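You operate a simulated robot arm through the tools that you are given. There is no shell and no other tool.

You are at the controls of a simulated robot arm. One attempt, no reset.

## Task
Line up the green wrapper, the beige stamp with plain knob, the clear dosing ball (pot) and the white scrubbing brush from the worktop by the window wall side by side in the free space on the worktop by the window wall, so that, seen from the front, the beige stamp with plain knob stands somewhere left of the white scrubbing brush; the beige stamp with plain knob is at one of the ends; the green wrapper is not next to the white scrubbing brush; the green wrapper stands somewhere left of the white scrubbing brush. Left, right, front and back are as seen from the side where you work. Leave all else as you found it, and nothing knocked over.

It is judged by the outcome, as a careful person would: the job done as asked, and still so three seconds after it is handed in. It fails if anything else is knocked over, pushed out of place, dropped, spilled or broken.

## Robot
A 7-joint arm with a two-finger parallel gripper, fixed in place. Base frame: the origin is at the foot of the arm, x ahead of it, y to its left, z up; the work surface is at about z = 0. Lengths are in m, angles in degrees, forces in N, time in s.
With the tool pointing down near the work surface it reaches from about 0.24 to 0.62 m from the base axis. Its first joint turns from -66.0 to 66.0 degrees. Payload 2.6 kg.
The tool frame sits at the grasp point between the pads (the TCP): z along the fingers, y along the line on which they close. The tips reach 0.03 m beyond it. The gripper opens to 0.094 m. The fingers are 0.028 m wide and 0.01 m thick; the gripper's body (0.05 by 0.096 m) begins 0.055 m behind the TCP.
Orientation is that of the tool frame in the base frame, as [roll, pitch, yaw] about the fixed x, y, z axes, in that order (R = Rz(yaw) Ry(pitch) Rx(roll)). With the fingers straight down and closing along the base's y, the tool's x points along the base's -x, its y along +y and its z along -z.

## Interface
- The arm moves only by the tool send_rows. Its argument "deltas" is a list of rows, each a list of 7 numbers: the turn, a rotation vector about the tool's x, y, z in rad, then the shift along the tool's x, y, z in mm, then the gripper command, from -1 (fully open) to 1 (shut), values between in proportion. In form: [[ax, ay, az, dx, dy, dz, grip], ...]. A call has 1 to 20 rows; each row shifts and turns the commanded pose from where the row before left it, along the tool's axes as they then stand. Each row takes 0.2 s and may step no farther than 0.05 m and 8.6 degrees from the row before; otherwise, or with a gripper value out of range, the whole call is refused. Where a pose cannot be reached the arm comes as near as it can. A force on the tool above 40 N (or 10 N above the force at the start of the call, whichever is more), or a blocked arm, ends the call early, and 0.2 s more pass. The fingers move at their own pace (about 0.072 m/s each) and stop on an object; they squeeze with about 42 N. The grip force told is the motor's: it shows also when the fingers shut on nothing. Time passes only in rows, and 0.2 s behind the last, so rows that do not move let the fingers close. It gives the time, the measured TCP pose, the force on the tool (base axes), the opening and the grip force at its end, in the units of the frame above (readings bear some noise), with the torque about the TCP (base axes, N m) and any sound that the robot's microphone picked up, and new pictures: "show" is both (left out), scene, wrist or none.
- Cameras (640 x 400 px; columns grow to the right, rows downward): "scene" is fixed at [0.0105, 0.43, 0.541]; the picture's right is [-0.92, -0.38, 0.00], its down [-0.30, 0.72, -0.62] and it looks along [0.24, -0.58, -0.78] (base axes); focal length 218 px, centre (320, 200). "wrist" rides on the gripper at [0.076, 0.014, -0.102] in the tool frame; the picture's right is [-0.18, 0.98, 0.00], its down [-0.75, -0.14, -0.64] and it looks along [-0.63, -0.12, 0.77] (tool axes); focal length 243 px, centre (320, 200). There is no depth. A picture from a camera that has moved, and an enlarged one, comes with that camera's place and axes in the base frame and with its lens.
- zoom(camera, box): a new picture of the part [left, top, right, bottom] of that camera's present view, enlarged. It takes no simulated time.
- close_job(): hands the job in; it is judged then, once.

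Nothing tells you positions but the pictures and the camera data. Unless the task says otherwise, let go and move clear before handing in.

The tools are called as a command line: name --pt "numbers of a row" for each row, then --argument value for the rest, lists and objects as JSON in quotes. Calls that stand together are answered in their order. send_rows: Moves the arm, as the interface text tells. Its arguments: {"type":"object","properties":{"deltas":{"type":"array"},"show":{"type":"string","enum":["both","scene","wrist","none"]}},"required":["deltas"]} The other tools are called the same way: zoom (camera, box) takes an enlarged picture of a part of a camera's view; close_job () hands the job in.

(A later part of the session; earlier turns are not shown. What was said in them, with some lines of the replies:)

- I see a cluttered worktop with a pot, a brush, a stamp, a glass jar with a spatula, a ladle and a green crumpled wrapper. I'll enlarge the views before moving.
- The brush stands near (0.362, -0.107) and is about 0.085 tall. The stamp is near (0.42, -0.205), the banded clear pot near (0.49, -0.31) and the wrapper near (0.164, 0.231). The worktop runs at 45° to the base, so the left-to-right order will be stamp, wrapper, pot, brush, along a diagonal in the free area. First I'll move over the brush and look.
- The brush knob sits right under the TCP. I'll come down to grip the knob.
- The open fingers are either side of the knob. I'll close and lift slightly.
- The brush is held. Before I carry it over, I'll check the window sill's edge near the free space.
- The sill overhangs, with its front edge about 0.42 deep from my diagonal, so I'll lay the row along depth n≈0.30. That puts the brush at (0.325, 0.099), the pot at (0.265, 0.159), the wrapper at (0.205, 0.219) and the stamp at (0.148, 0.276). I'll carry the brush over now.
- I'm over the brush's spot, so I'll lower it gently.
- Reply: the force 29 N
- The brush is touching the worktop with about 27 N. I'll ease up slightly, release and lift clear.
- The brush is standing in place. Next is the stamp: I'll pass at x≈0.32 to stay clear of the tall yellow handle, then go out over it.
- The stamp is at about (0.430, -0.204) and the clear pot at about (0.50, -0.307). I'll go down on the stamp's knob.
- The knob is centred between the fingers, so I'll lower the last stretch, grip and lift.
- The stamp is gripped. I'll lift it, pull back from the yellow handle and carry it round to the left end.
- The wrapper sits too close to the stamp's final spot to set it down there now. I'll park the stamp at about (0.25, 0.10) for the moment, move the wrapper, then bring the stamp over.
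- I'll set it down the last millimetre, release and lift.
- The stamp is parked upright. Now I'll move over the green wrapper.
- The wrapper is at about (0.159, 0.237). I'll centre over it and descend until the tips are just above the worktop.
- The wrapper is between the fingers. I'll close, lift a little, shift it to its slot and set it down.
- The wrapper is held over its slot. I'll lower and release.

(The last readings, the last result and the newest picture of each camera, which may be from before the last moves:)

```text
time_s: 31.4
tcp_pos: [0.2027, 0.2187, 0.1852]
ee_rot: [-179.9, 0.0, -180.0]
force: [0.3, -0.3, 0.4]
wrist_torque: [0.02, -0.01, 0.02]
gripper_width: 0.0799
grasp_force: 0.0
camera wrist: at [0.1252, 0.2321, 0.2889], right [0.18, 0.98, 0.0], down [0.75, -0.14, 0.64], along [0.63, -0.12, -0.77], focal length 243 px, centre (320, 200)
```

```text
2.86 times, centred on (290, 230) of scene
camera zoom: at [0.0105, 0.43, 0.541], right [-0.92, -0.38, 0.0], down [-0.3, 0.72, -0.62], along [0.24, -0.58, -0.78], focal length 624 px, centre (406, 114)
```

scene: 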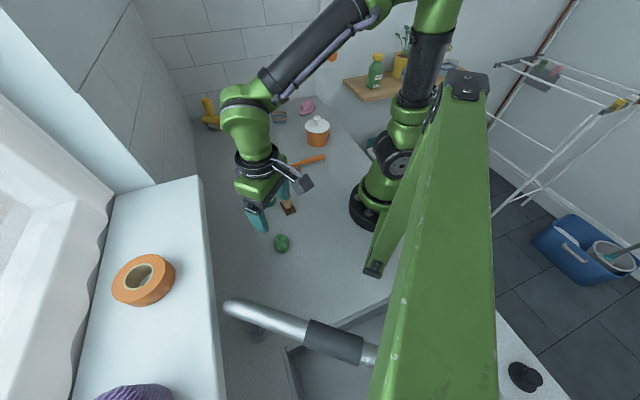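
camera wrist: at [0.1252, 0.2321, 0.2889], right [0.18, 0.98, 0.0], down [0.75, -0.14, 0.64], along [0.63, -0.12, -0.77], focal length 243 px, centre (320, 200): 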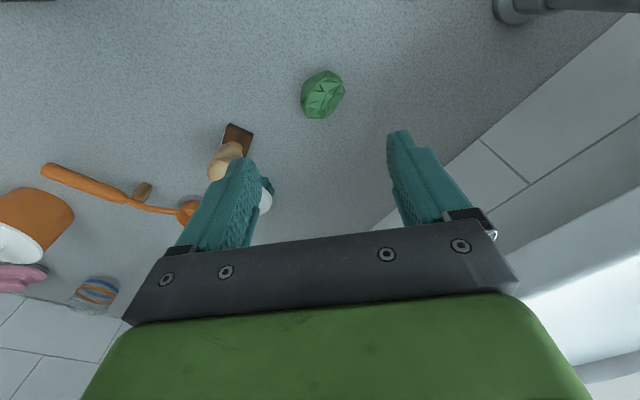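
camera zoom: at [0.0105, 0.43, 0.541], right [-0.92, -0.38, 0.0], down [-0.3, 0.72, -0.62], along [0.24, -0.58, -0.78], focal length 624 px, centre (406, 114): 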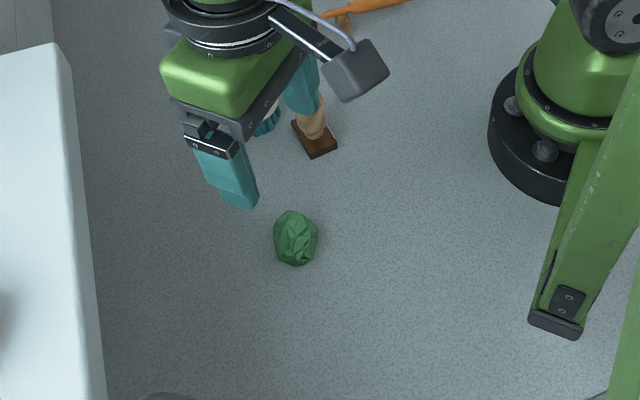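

The wrapper is in place. Now I'll go back for the stamp.

send_rows --pt "0 0 0 -12 -30 0 -0.8" --pt "0 0 0 -18 -45 0 -0.8" --pt "0 0 0 -17 -44.5 0 -0.8" --pt "0 0 0 0 0 20 -0.8" --pt "0 0 0 0 0 40 -0.8" --pt "0 0 0 0 0 20 -0.8" --pt "0 0 0 0 0 0 -0.8"

zoom --camera "wrist" --box '[160, 40, 480, 240]'

```text
time_s: 33.0
tcp_pos: [0.2497, 0.0997, 0.1031]
ee_rot: [-180.0, 0.0, 179.9]
force: [0.0, -0.9, -0.5]
wrist_torque: [0.02, -0.01, 0.02]
gripper_width: 0.0845
grasp_force: 0.1
camera wrist: at [0.1716, 0.1135, 0.2075], right [0.18, 0.98, 0.0], down [0.75, -0.14, 0.64], along [0.63, -0.12, -0.77], focal length 243 px, centre (320, 200)
```

scene: 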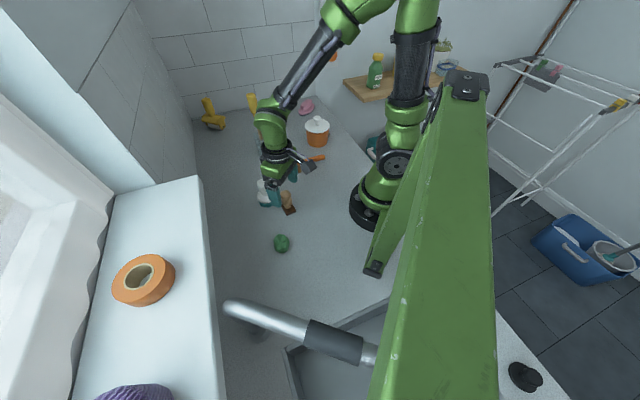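
wrist: 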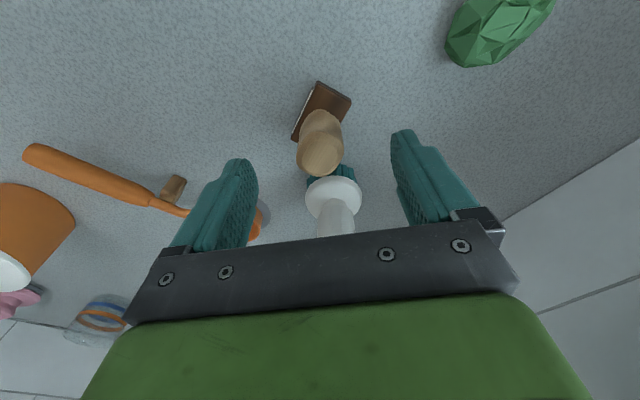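

```text
2.00 times, centred on (320, 140) of wrist
camera zoom: at [0.1716, 0.1135, 0.2075], right [0.18, 0.98, 0.0], down [0.75, -0.14, 0.64], along [0.63, -0.12, -0.77], focal length 485 px, centre (320, 320)
```

zoom: 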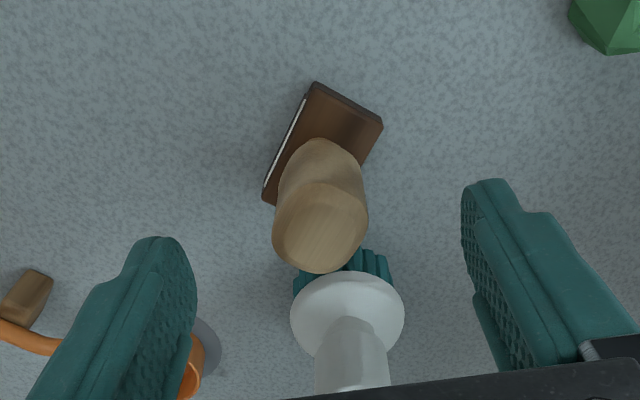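

I'll come down, grip the stamp, lift it and carry it to the left-end slot.

send_rows --pt "0 0 0 0 0 25 -0.8" --pt "0 0 0 0 0 25 -0.8" --pt "0 0 0 0 0 0 -0.8" --pt "0 0 0 0 0 0 1" --pt "0 0 0 0 0 0 1" --pt "0 0 0 0 0 0 1" --pt "0 0 0 0 0 0 1" --pt "0 0 0 0 0 -10 1" --pt "0 0 0 0 0 -35 1" --pt "0 0 0 0 0 -40 1" --pt "0 0 0 0 0 -30 1" --pt "0 0 0 15 27 0 1" --pt "0 0 0 23 40 0 1" --pt "0 0 0 23 40 0 1" --pt "0 0 0 23 40 0 1" --pt "0 0 0 18.7 28 0 1" --pt "0 0 0 0 0 0 1"

zoom --camera "scene" --box '[200, 180, 380, 360]'

```text
time_s: 36.6
tcp_pos: [0.1488, 0.2749, 0.1684]
ee_rot: [179.9, 0.1, 180.0]
force: [0.0, -0.9, -1.0]
wrist_torque: [-0.01, -0.02, 0.03]
gripper_width: 0.0416
grasp_force: 42.5
camera wrist: at [0.07, 0.2886, 0.2732], right [0.18, 0.98, 0.0], down [0.75, -0.14, 0.64], along [0.63, -0.12, -0.77], focal length 243 px, centre (320, 200)
```

scene: 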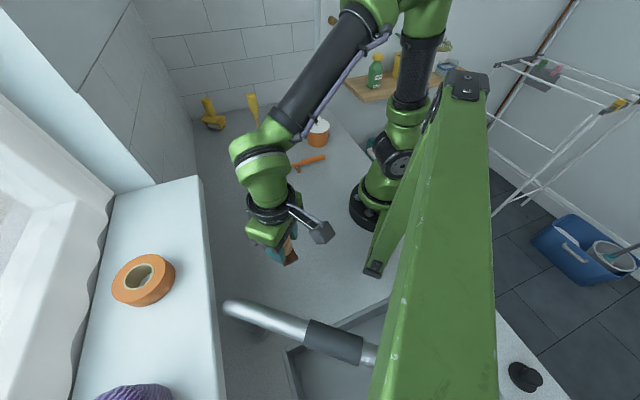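
wrist: 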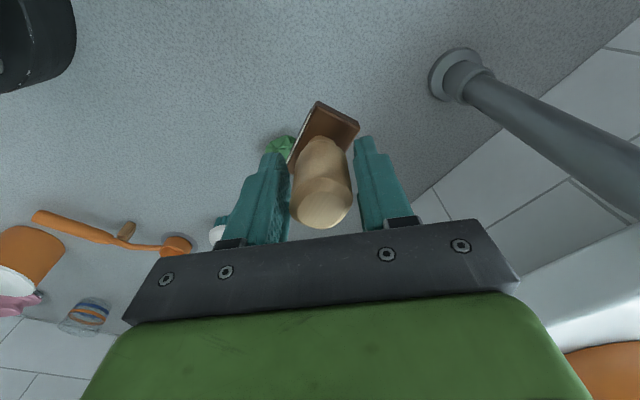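

```text
2.22 times, centred on (290, 270) of scene
camera zoom: at [0.0104, 0.43, 0.541], right [-0.92, -0.38, 0.0], down [-0.3, 0.72, -0.62], along [0.24, -0.58, -0.78], focal length 486 px, centre (387, 44)
```

zoom: 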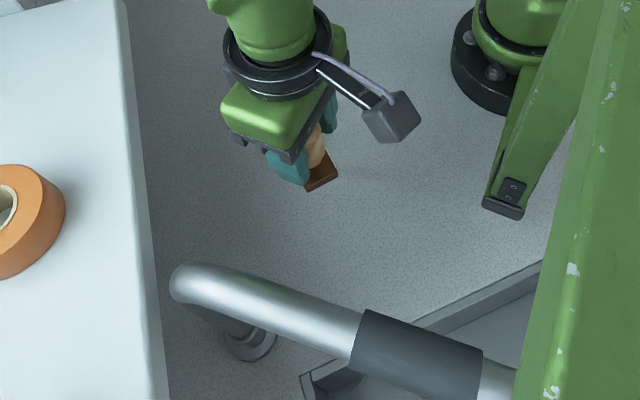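

The stamp is over its slot with the wrapper clear to the right. I'll lower it and release.

send_rows --pt "0 0 0 0 0 25 1" --pt "0 0 0 0 0 35 1" --pt "0 0 0 0 0 30 1" --pt "0 0 0 0 0 15 1" --pt "0 0 0 0 0 6 1" --pt "0 0 0 0 0 3 1" --pt "0 0 0 0 0 1 1" --pt "0 0 0 0 0 0 1" --pt "0 0 0 0 0 0 0" --pt "0 0 0 0 0 0 -0.5" --pt "0 0 0 0 0 0 -0.5" --pt "0 0 0 0 0 -15 -0.5" --pt "0 0 0 0 0 -40 -0.5" --pt "0 0 0 0 0 -45 -0.5" --pt "0 0 0 0 0 -45 -0.5" --pt "0 0 0 0 0 0 -0.5"

zoom --camera "scene" --box '[200, 160, 380, 340]'

```text
time_s: 40.0
tcp_pos: [0.1465, 0.2732, 0.1982]
ee_rot: [-180.0, 0.0, -179.9]
force: [0.5, 0.0, 0.2]
wrist_torque: [0.01, 0.01, 0.02]
gripper_width: 0.0705
grasp_force: 0.0
camera wrist: at [0.0686, 0.287, 0.3032], right [0.18, 0.98, 0.0], down [0.75, -0.14, 0.64], along [0.63, -0.12, -0.77], focal length 243 px, centre (320, 200)
```

scene: 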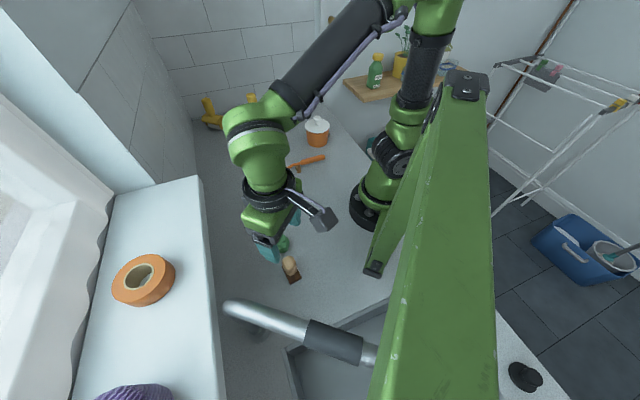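
wrist: 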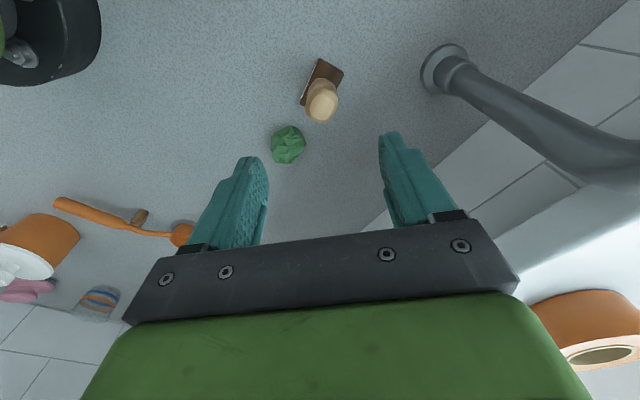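

```text
2.22 times, centred on (290, 250) of scene
camera zoom: at [0.0104, 0.43, 0.541], right [-0.92, -0.38, 0.0], down [-0.3, 0.72, -0.62], along [0.24, -0.58, -0.78], focal length 486 px, centre (387, 89)
```

zoom: 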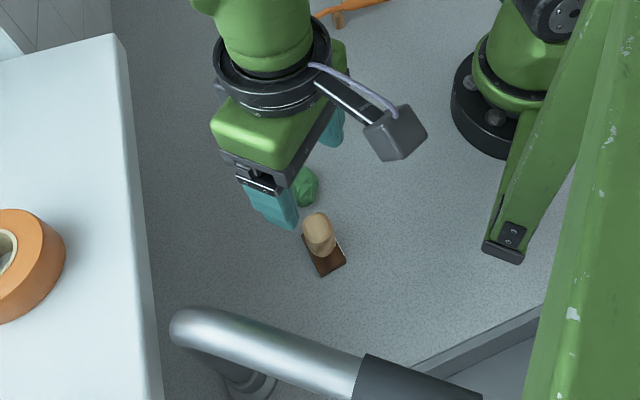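

The stamp is placed. The last item is the clear pot, and I'll travel there by an inside route and look before approaching.

send_rows --pt "0 0 0 0 0 -22 -1" --pt "0 0 0 -25.6 -28.9 0 -1" --pt "0 0 0 -25.6 -28.9 0 -1" --pt "0 0 0 -25.6 -28.9 0 -1" --pt "0 0 0 -25.6 -28.9 0 -1" --pt "0 0 0 -25.6 -28.9 0 -1" --pt "0 0 0 -25.6 -28.9 0 -1" --pt "0 0 0 -2.2 -38.9 0 -1" --pt "0 0 0 -2.2 -38.9 0 -1" --pt "0 0 0 -2.2 -38.9 0 -1" --pt "0 0 0 -2.2 -38.9 0 -1" --pt "0 0 0 -2.2 -38.9 0 -1" --pt "0 0 0 -2.2 -38.9 0 -1" --pt "0 0 0 -2.2 -38.9 0 -1" --pt "0 0 0 -2.2 -38.9 0 -1" --pt "0 0 0 -2.2 -38.9 0 -1" --pt "0 0 0 -33 -10 0 -1" --pt "0 0 0 -33 -10 0 -1" --pt "0 0 0 -34 -10 0 -1" --pt "0 0 0 0 0 0 -1"

zoom --camera "wrist" --box '[160, 40, 480, 240]'

zoom --camera "scene" --box '[240, 80, 330, 150]'

zoom --camera "scene" --box '[200, 160, 380, 340]'

```text
time_s: 44.2
tcp_pos: [0.4204, -0.2809, 0.2206]
ee_rot: [-179.9, 0.0, -179.9]
force: [0.8, 0.6, 0.0]
wrist_torque: [0.0, 0.02, -0.02]
gripper_width: 0.0939
grasp_force: 0.0
camera wrist: at [0.3431, -0.2666, 0.3246], right [0.18, 0.98, 0.0], down [0.75, -0.14, 0.64], along [0.63, -0.12, -0.77], focal length 243 px, centre (320, 200)
```

scene: 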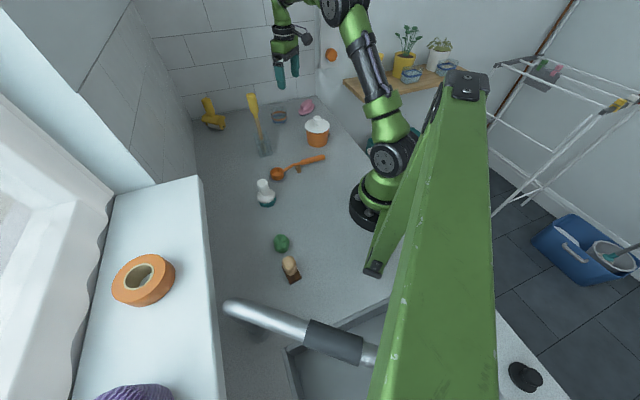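
wrist: 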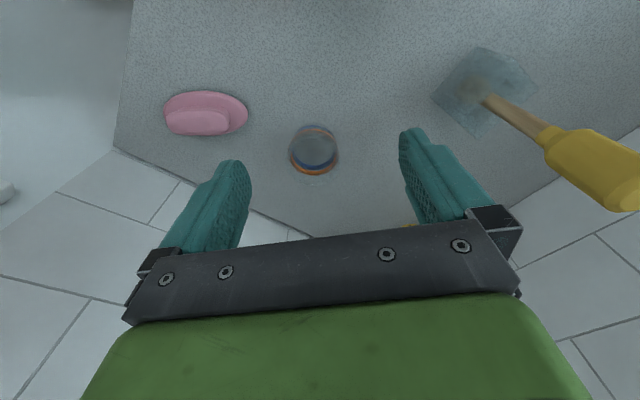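

```text
2.00 times, centred on (320, 140) of wrist
camera zoom: at [0.3431, -0.2666, 0.3246], right [0.18, 0.98, 0.0], down [0.75, -0.14, 0.64], along [0.63, -0.12, -0.77], focal length 485 px, centre (320, 320)
```

zoom: 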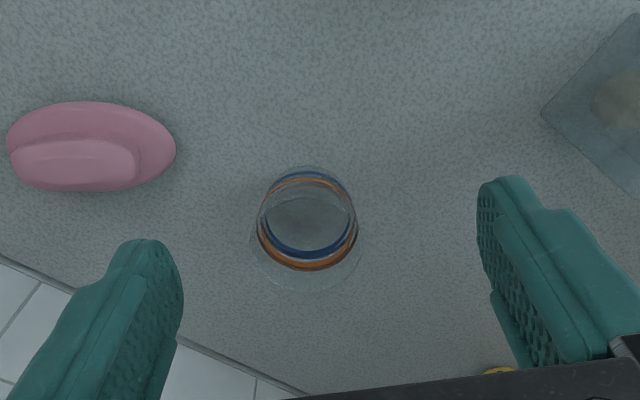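

```text
5.71 times, centred on (285, 115) of scene
camera zoom: at [0.0105, 0.43, 0.541], right [-0.92, -0.38, 0.0], down [-0.3, 0.72, -0.62], along [0.24, -0.58, -0.78], focal length 1249 px, centre (520, 686)
```

zoom: 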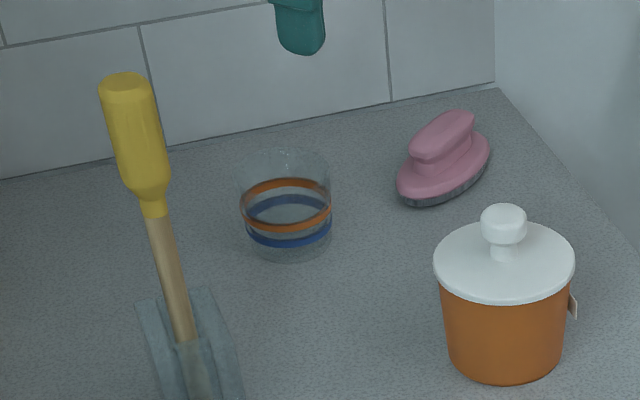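

```text
2.22 times, centred on (290, 250) of scene
camera zoom: at [0.0105, 0.43, 0.541], right [-0.92, -0.38, 0.0], down [-0.3, 0.72, -0.62], along [0.24, -0.58, -0.78], focal length 486 px, centre (387, 89)
```

zoom: 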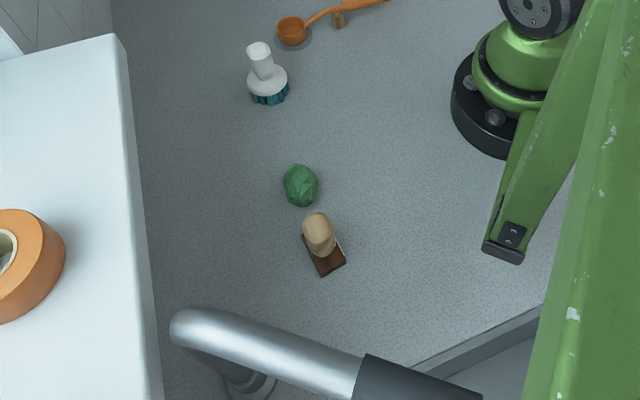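

The brush, wrapper and stamp are lined up well. The clear pot is at about (0.50, -0.306), with a rim about 0.07 across and a height of about 0.056. I'll move above it and re-check.

send_rows --pt "0 0 0 -25 -8 0 -1" --pt "0 0 0 -30 -9 0 -1" --pt "0 0 0 -24 -8 0 -1" --pt "0 0 0 0 0 40 -1" --pt "0 0 0 0 0 35 -1" --pt "0 0 0 0 0 0 -1"

zoom --camera "wrist" --box '[160, 40, 480, 240]'

zoom --camera "scene" --box '[240, 60, 340, 150]'

```text
time_s: 45.6
tcp_pos: [0.5009, -0.3049, 0.1459]
ee_rot: [180.0, -0.1, -180.0]
force: [0.2, -0.3, -0.8]
wrist_torque: [0.01, 0.02, 0.04]
gripper_width: 0.0943
grasp_force: 0.1
camera wrist: at [0.4224, -0.2913, 0.249], right [0.18, 0.98, 0.0], down [0.75, -0.14, 0.64], along [0.63, -0.12, -0.77], focal length 243 px, centre (320, 200)
```

scene: 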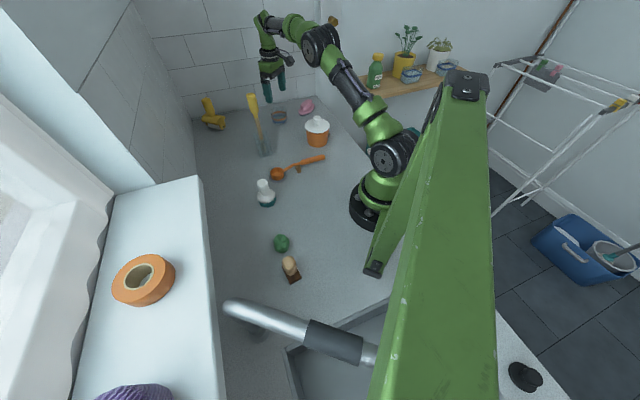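
wrist: 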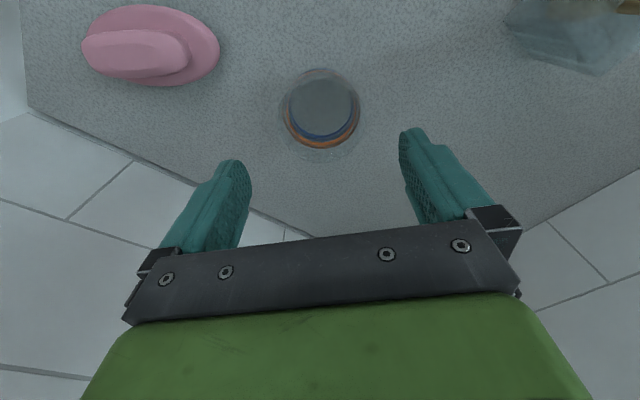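

```text
2.00 times, centred on (320, 140) of wrist
camera zoom: at [0.4224, -0.2913, 0.249], right [0.18, 0.98, 0.0], down [0.75, -0.14, 0.64], along [0.63, -0.12, -0.77], focal length 485 px, centre (320, 320)
```

zoom: 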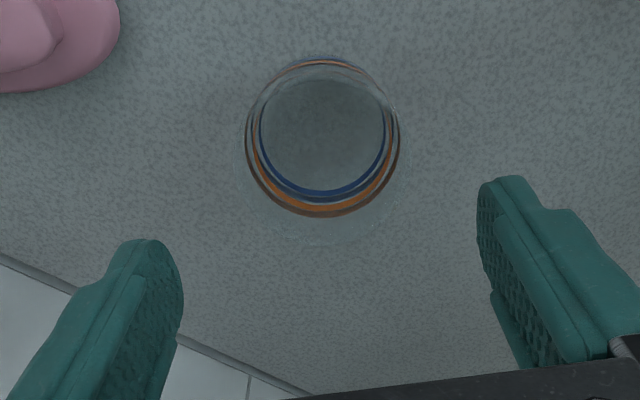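

```text
4.44 times, centred on (290, 105) of scene
camera zoom: at [0.0104, 0.43, 0.541], right [-0.92, -0.38, 0.0], down [-0.3, 0.72, -0.62], along [0.24, -0.58, -0.78], focal length 971 px, centre (453, 622)
```

zoom: 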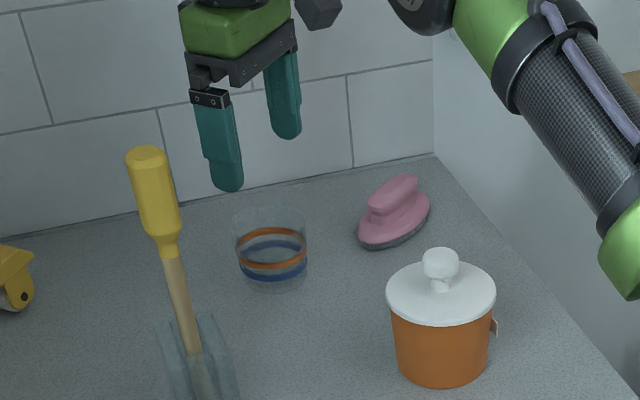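

The pot is centred under the gripper. I'll descend around it.

send_rows --pt "0 0 0 0 0 30 -1" --pt "0 0 0 0 0 30 -1" --pt "0 0 0 0 0 25 -1" --pt "0 0 0 0 0 15 -1" --pt "0 0 0 0 0 6 -1" --pt "0 0 0 0 0 0 -1"

zoom --camera "wrist" --box '[160, 40, 480, 240]'

zoom --camera "scene" --box '[240, 60, 340, 150]'

```text
time_s: 47.0
tcp_pos: [0.5006, -0.3037, 0.0378]
ee_rot: [-179.9, 0.0, 180.0]
force: [0.8, 1.2, 0.0]
wrist_torque: [0.03, -0.04, 0.0]
gripper_width: 0.0942
grasp_force: 0.1
camera wrist: at [0.4226, -0.2916, 0.143], right [0.18, 0.98, 0.0], down [0.75, -0.14, 0.64], along [0.63, -0.12, -0.77], focal length 243 px, centre (320, 200)
```

scene: 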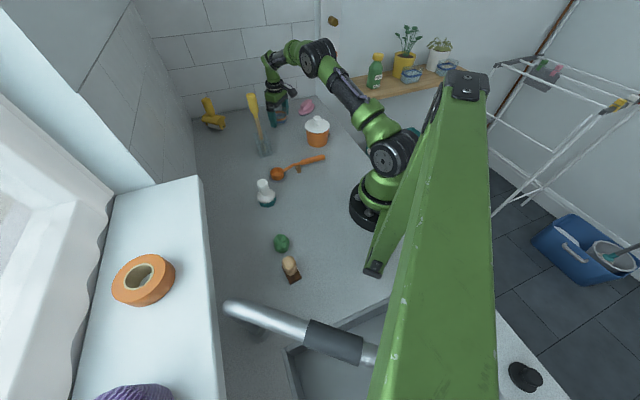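
wrist: 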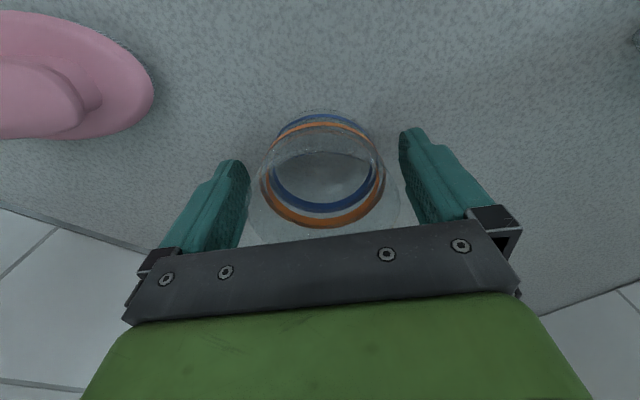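

```text
2.00 times, centred on (320, 140) of wrist
camera zoom: at [0.4226, -0.2916, 0.143], right [0.18, 0.98, 0.0], down [0.75, -0.14, 0.64], along [0.63, -0.12, -0.77], focal length 485 px, centre (320, 320)
```

zoom: 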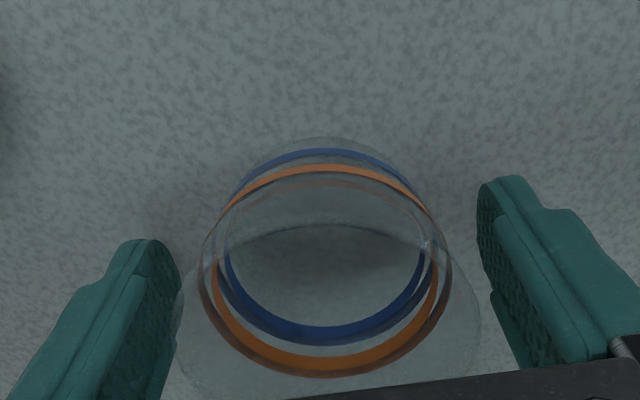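

```text
4.44 times, centred on (290, 105) of scene
camera zoom: at [0.0105, 0.43, 0.541], right [-0.92, -0.38, 0.0], down [-0.3, 0.72, -0.62], along [0.24, -0.58, -0.78], focal length 971 px, centre (453, 622)
```

zoom: 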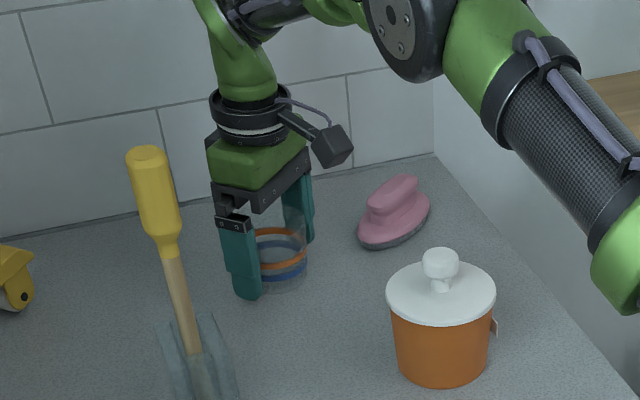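

The pot sits between the fingers, so I'll close gently and check before lifting.

send_rows --pt "0 0 0 0 0 0 -0.4" --pt "0 0 0 0 0 0 -0.2" --pt "0 0 0 0 0 0 0.2" --pt "0 0 0 0 0 0 1" --pt "0 0 0 0 0 0 1" --pt "0 0 0 0 0 -8 1" --pt "0 0 0 0 0 0 1"

zoom --camera "scene" --box '[240, 60, 340, 150]'

```text
time_s: 48.6
tcp_pos: [0.5001, -0.3056, 0.0468]
ee_rot: [180.0, 0.0, 179.9]
force: [-0.2, -0.6, -0.4]
wrist_torque: [0.08, -0.01, -0.02]
gripper_width: 0.0708
grasp_force: 41.8
camera wrist: at [0.4227, -0.2916, 0.1516], right [0.18, 0.98, 0.0], down [0.75, -0.14, 0.64], along [0.63, -0.12, -0.77], focal length 243 px, centre (320, 200)
```

scene: 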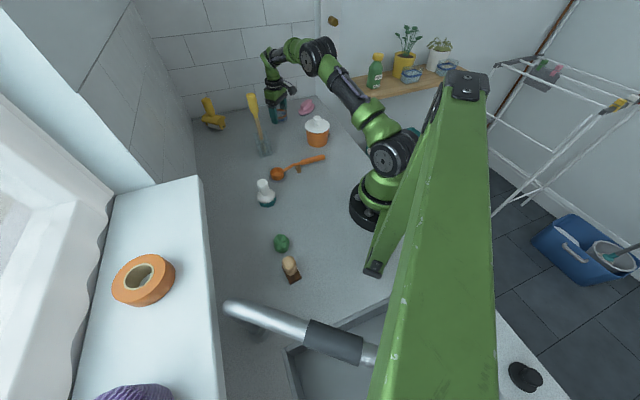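
wrist: 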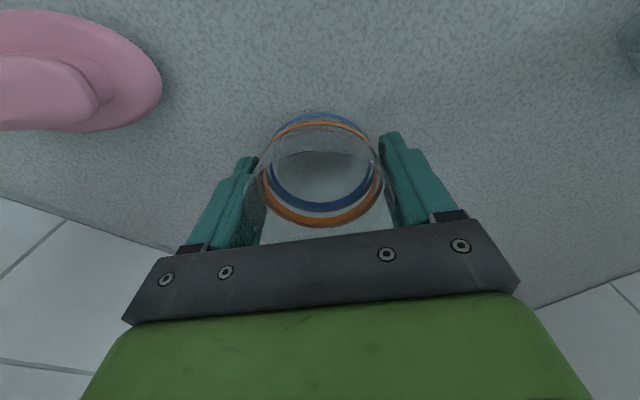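

```text
4.44 times, centred on (290, 105) of scene
camera zoom: at [0.0105, 0.43, 0.541], right [-0.92, -0.38, 0.0], down [-0.3, 0.72, -0.62], along [0.24, -0.58, -0.78], focal length 971 px, centre (453, 622)
```

zoom: 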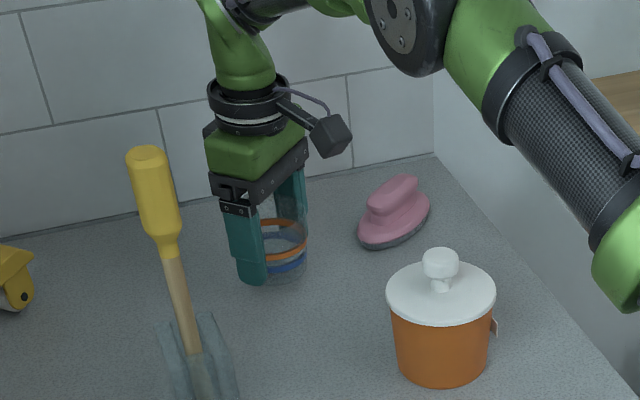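

The pot is held upright and lifting. I'll raise it, retract over the inside route and carry it to the gap between brush and wrapper at about (0.263, 0.159).

send_rows --pt "0 0 0 0 0 -20 1" --pt "0 0 0 0 0 -30 1" --pt "0 0 0 0 0 -35 1" --pt "0 0 0 0 0 -35 1" --pt "0 0 0 0 0 -30 1" --pt "0 0 0 25 5 0 1" --pt "0 0 0 35 10 0 1" --pt "0 0 0 40 13 0 1" --pt "0 0 0 40 13 0 1" --pt "0 0 0 40 15 0 1" --pt "0 0 0 0 35 0 1" --pt "0 0 0 0 40 0 1" --pt "0 0 0 0 40 0 1" --pt "0 0 0 0 40 0 1" --pt "0 0 0 0 40 0 1" --pt "0 0 0 0 0 0 1"

```text
time_s: 52.0
tcp_pos: [0.3211, -0.0515, 0.1971]
ee_rot: [179.9, 0.0, -180.0]
force: [-0.2, 0.4, -0.1]
wrist_torque: [0.03, -0.01, 0.01]
gripper_width: 0.0707
grasp_force: 42.5
camera wrist: at [0.2431, -0.0389, 0.3017], right [0.18, 0.98, 0.0], down [0.75, -0.14, 0.64], along [0.63, -0.12, -0.77], focal length 243 px, centre (320, 200)
```

scene: 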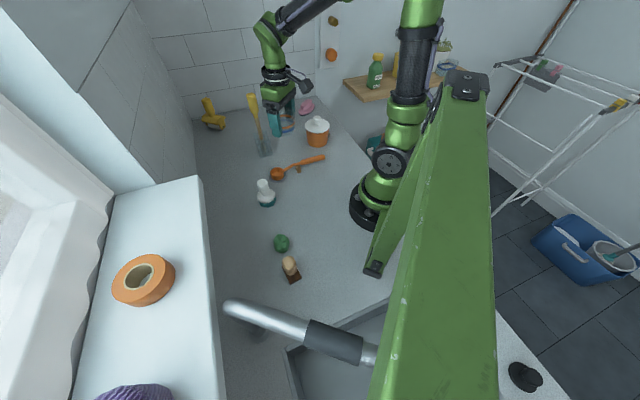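
wrist: 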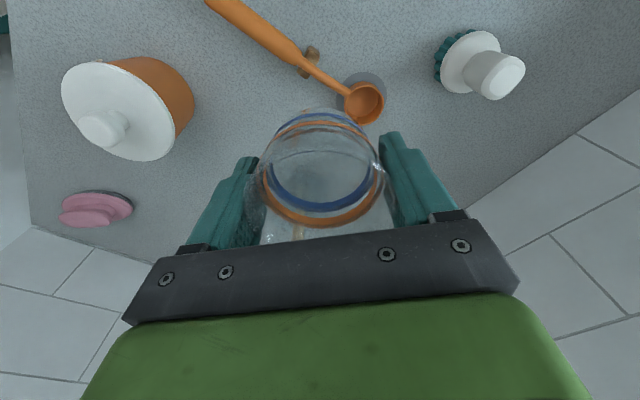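

Now over to the gap.

send_rows --pt "0 0 0 9.7 25 0 1" --pt "0 0 0 9.7 37 0 1" --pt "0 0 0 9.7 37 0 1" --pt "0 0 0 9.7 37 0 1" --pt "0 0 0 9.7 37 0 1" --pt "0 0 0 9.6 37.5 0 1" --pt "0 0 0 0 0 30 1" --pt "0 0 0 0 0 20 1" --pt "0 0 0 0 0 0 1"

zoom --camera "scene" --box '[200, 150, 340, 290]'

```text
time_s: 54.0
tcp_pos: [0.2625, 0.1559, 0.1471]
ee_rot: [-179.9, 0.0, -179.9]
force: [-0.1, -0.8, -0.4]
wrist_torque: [-0.02, 0.01, -0.03]
gripper_width: 0.0709
grasp_force: 42.6
camera wrist: at [0.1846, 0.1703, 0.2506], right [0.18, 0.98, 0.0], down [0.75, -0.14, 0.64], along [0.63, -0.12, -0.77], focal length 243 px, centre (320, 200)
```

scene: 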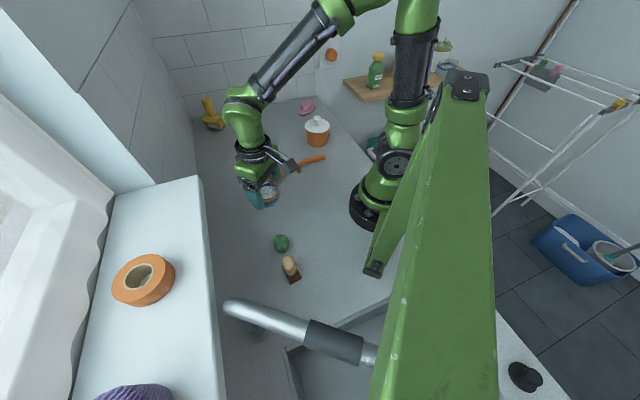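
wrist: 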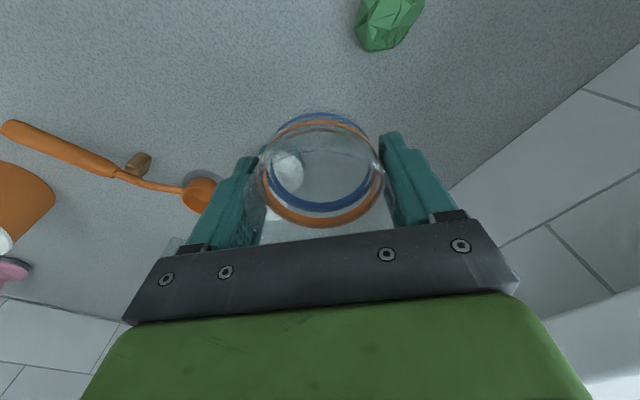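

```text
2.86 times, centred on (270, 220) of scene
camera zoom: at [0.0105, 0.43, 0.541], right [-0.92, -0.38, 0.0], down [-0.3, 0.72, -0.62], along [0.24, -0.58, -0.78], focal length 624 px, centre (463, 143)
```

zoom: 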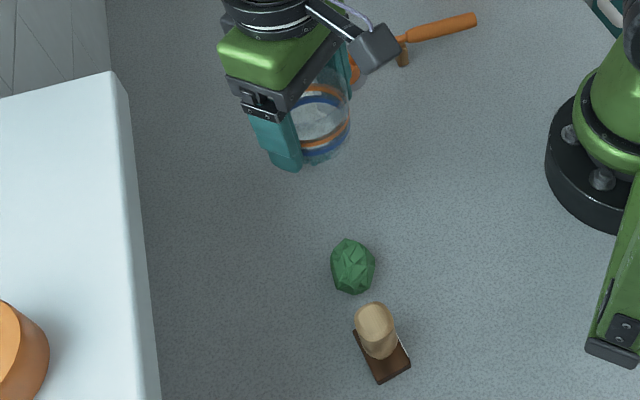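

I'll nudge 3 mm left and lower the pot, checking just before touch-down.

send_rows --pt "0 0 0 0 3 0 1" --pt "0 0 0 0 0 30 1" --pt "0 0 0 0 0 30 1" --pt "0 0 0 0 0 25 1" --pt "0 0 0 0 0 12 1" --pt "0 0 0 0 0 5 1" --pt "0 0 0 0 0 0 1"

zoom --camera "scene" --box '[200, 150, 340, 290]'

```text
time_s: 55.6
tcp_pos: [0.2626, 0.1608, 0.0458]
ee_rot: [179.9, 0.0, -179.9]
force: [0.3, 0.1, -1.5]
wrist_torque: [0.01, -0.02, -0.02]
gripper_width: 0.0708
grasp_force: 41.5
camera wrist: at [0.1845, 0.1736, 0.1494], right [0.18, 0.98, 0.0], down [0.75, -0.14, 0.64], along [0.63, -0.12, -0.77], focal length 243 px, centre (320, 200)
```

scene: 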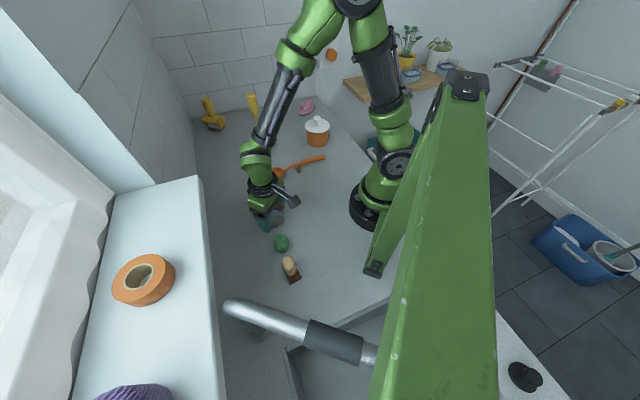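
wrist: 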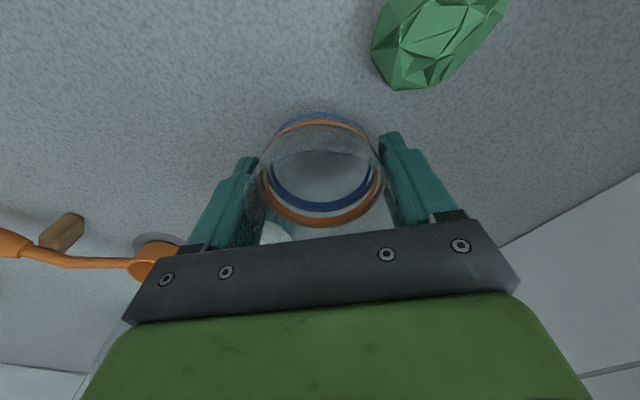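

```text
2.86 times, centred on (270, 220) of scene
camera zoom: at [0.0105, 0.43, 0.541], right [-0.92, -0.38, 0.0], down [-0.3, 0.72, -0.62], along [0.24, -0.58, -0.78], focal length 624 px, centre (463, 143)
```

zoom: 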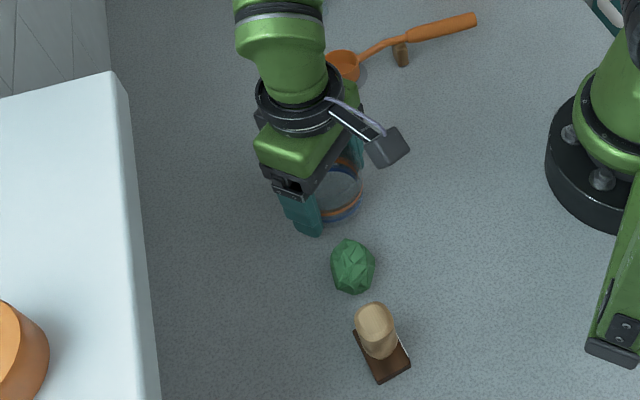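

The pot is about 6 mm above the surface and clear of the wrapper. I'll set it down and open just enough to release.

send_rows --pt "0 0 0 0 0 3 1" --pt "0 0 0 0 0 2 1" --pt "0 0 0 0 0 1 1" --pt "0 0 0 0 0 0 1" --show "none"

```text
time_s: 56.6
tcp_pos: [0.2619, 0.1608, 0.0403]
ee_rot: [179.9, -0.1, -180.0]
force: [-0.5, 0.6, -0.2]
wrist_torque: [-0.03, 0.01, 0.04]
gripper_width: 0.0706
grasp_force: 42.0
```

send_rows --pt "0 0 0 0 0 0.7 1" --pt "0 0 0 0 0 0 1" --pt "0 0 0 0 0 0 -0.6" --pt "0 0 0 0 0 0 -0.8" --pt "0 0 0 0 0 0 -0.8" --pt "0 0 0 0 0 0 -0.8"

zoom --camera "wrist" --box '[160, 40, 480, 240]'

```text
time_s: 58.0
tcp_pos: [0.2622, 0.1592, 0.0385]
ee_rot: [-180.0, 0.1, -180.0]
force: [0.0, -0.1, -0.9]
wrist_torque: [0.0, -0.01, 0.02]
gripper_width: 0.0845
grasp_force: 0.1
camera wrist: at [0.1844, 0.1737, 0.143], right [0.18, 0.98, 0.0], down [0.75, -0.14, 0.64], along [0.63, -0.12, -0.77], focal length 243 px, centre (320, 200)
```

scene: 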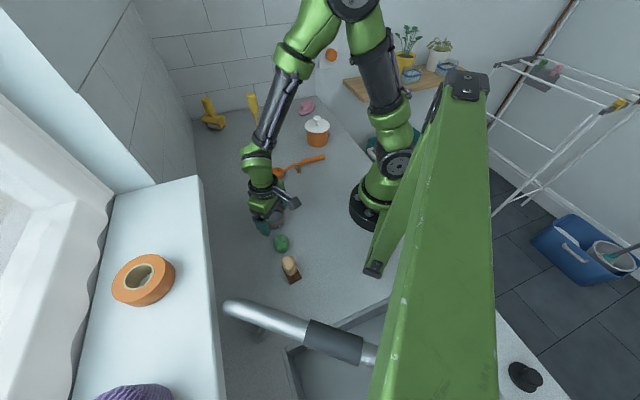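
wrist: 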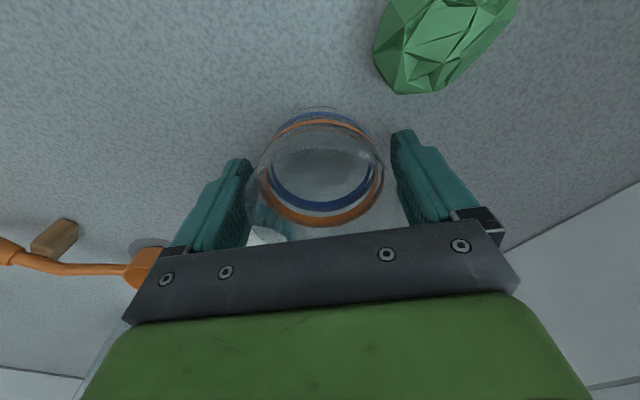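

```text
2.00 times, centred on (320, 140) of wrist
camera zoom: at [0.1844, 0.1737, 0.143], right [0.18, 0.98, 0.0], down [0.75, -0.14, 0.64], along [0.63, -0.12, -0.77], focal length 485 px, centre (320, 320)
```

zoom: 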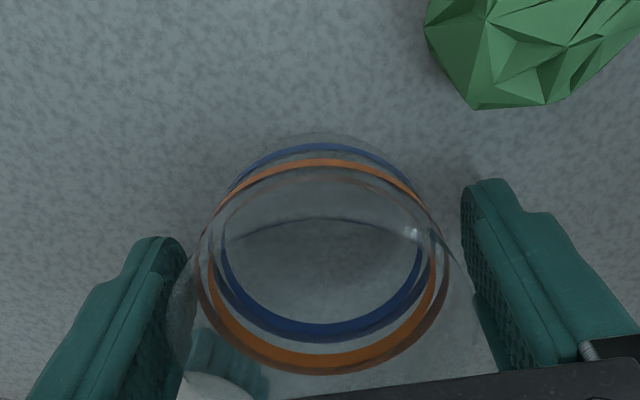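

The pot is released and standing. I'll lift straight up and move away for a clear look.

send_rows --pt "0 0 0 0 0 -8 -0.8" --pt "0 0 0 0 0 -25 -0.8" --pt "0 0 0 0 0 -40 -0.8" --pt "0 0 0 0 0 -40 -0.8" --pt "0 0 0 0 0 -40 -0.8" --pt "0 0 0 0 0 -30 -0.8" --pt "0 0 0 -6 -30 0 -0.8" --pt "0 0 0 -10 -40 0 -0.8" --pt "0 0 0 -10 -40 0 -0.8" --pt "0 0 0 -10 -40 0 -0.8" --pt "0 0 0 -10 -40 0 -0.8" --pt "0 0 0 -6 -40 0 -0.8" --pt "0 0 0 0 -30 0 -0.8" --pt "0 0 0 0 0 0 -0.8"

zoom --camera "scene" --box '[200, 150, 340, 290]'

zoom --camera "scene" --box '[190, 80, 350, 190]'

```text
time_s: 61.0
tcp_pos: [0.314, -0.1012, 0.2206]
ee_rot: [179.9, -0.1, 180.0]
force: [0.1, -0.1, 0.4]
wrist_torque: [-0.03, 0.04, 0.01]
gripper_width: 0.0845
grasp_force: 0.0
camera wrist: at [0.236, -0.0876, 0.3249], right [0.18, 0.98, 0.0], down [0.75, -0.14, 0.64], along [0.63, -0.12, -0.77], focal length 243 px, centre (320, 200)
```

scene: 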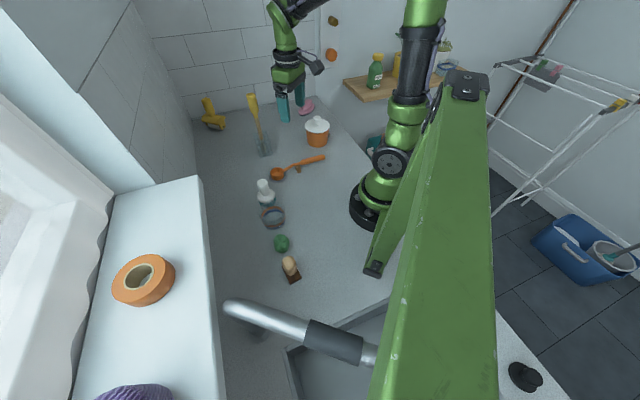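
wrist: 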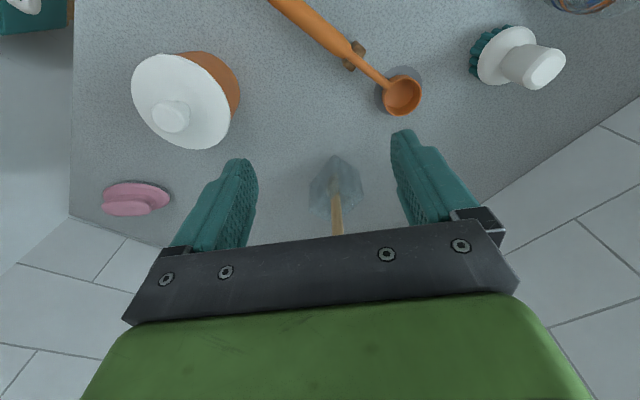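

```text
2.86 times, centred on (270, 220) of scene
camera zoom: at [0.0105, 0.43, 0.541], right [-0.92, -0.38, 0.0], down [-0.3, 0.72, -0.62], along [0.24, -0.58, -0.78], focal length 624 px, centre (463, 143)
```

zoom: 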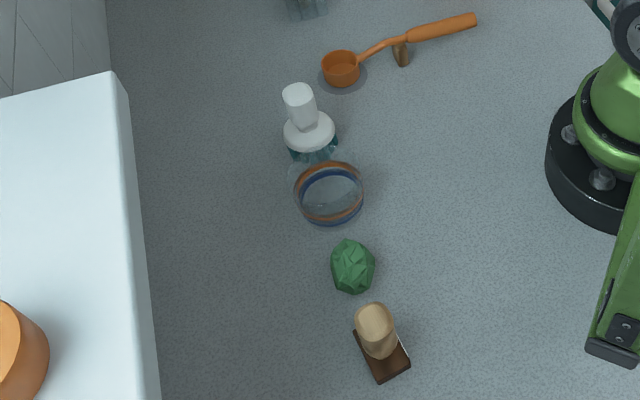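

```text
3.64 times, centred on (270, 135) of scene
camera zoom: at [0.0105, 0.43, 0.541], right [-0.92, -0.38, 0.0], down [-0.3, 0.72, -0.62], along [0.24, -0.58, -0.78], focal length 795 px, centre (502, 436)
```

zoom: 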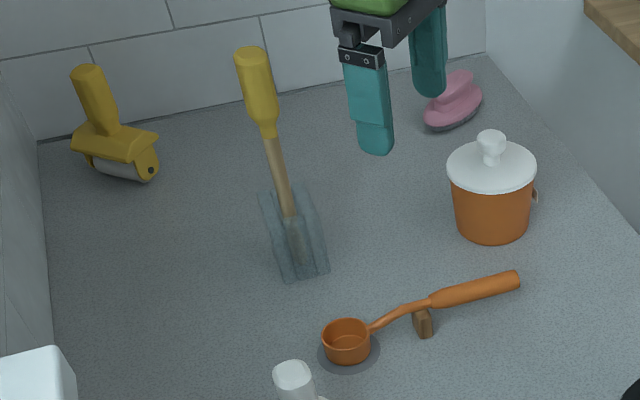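

From left to right as seen from the front, the row now stands stamp, wrapper, pot, brush. All four are upright and everything else looks as it was at the start. The gripper is empty and clear, so I'm handing the job in.

close_job

```text
The job is handed in.
```

The four items are lined up in the free space on the worktop by the window wall, and I've handed the job in. From left to right, seen from the front, they stand in this order:

1. **Beige stamp with plain knob**, at the left end and left of the brush.
2. **Green wrapper**, left of the brush and not next to it.
3. **Clear dosing ball (pot)**, for which I took the clear, open-topped pot with the orange and blue bands.
4. **White scrubbing brush**, at the right end.

In the last pictures all four stood upright in a straight row. Nothing else had been moved or knocked over, and the gripper was empty and clear of everything. I don't have the judge's result.
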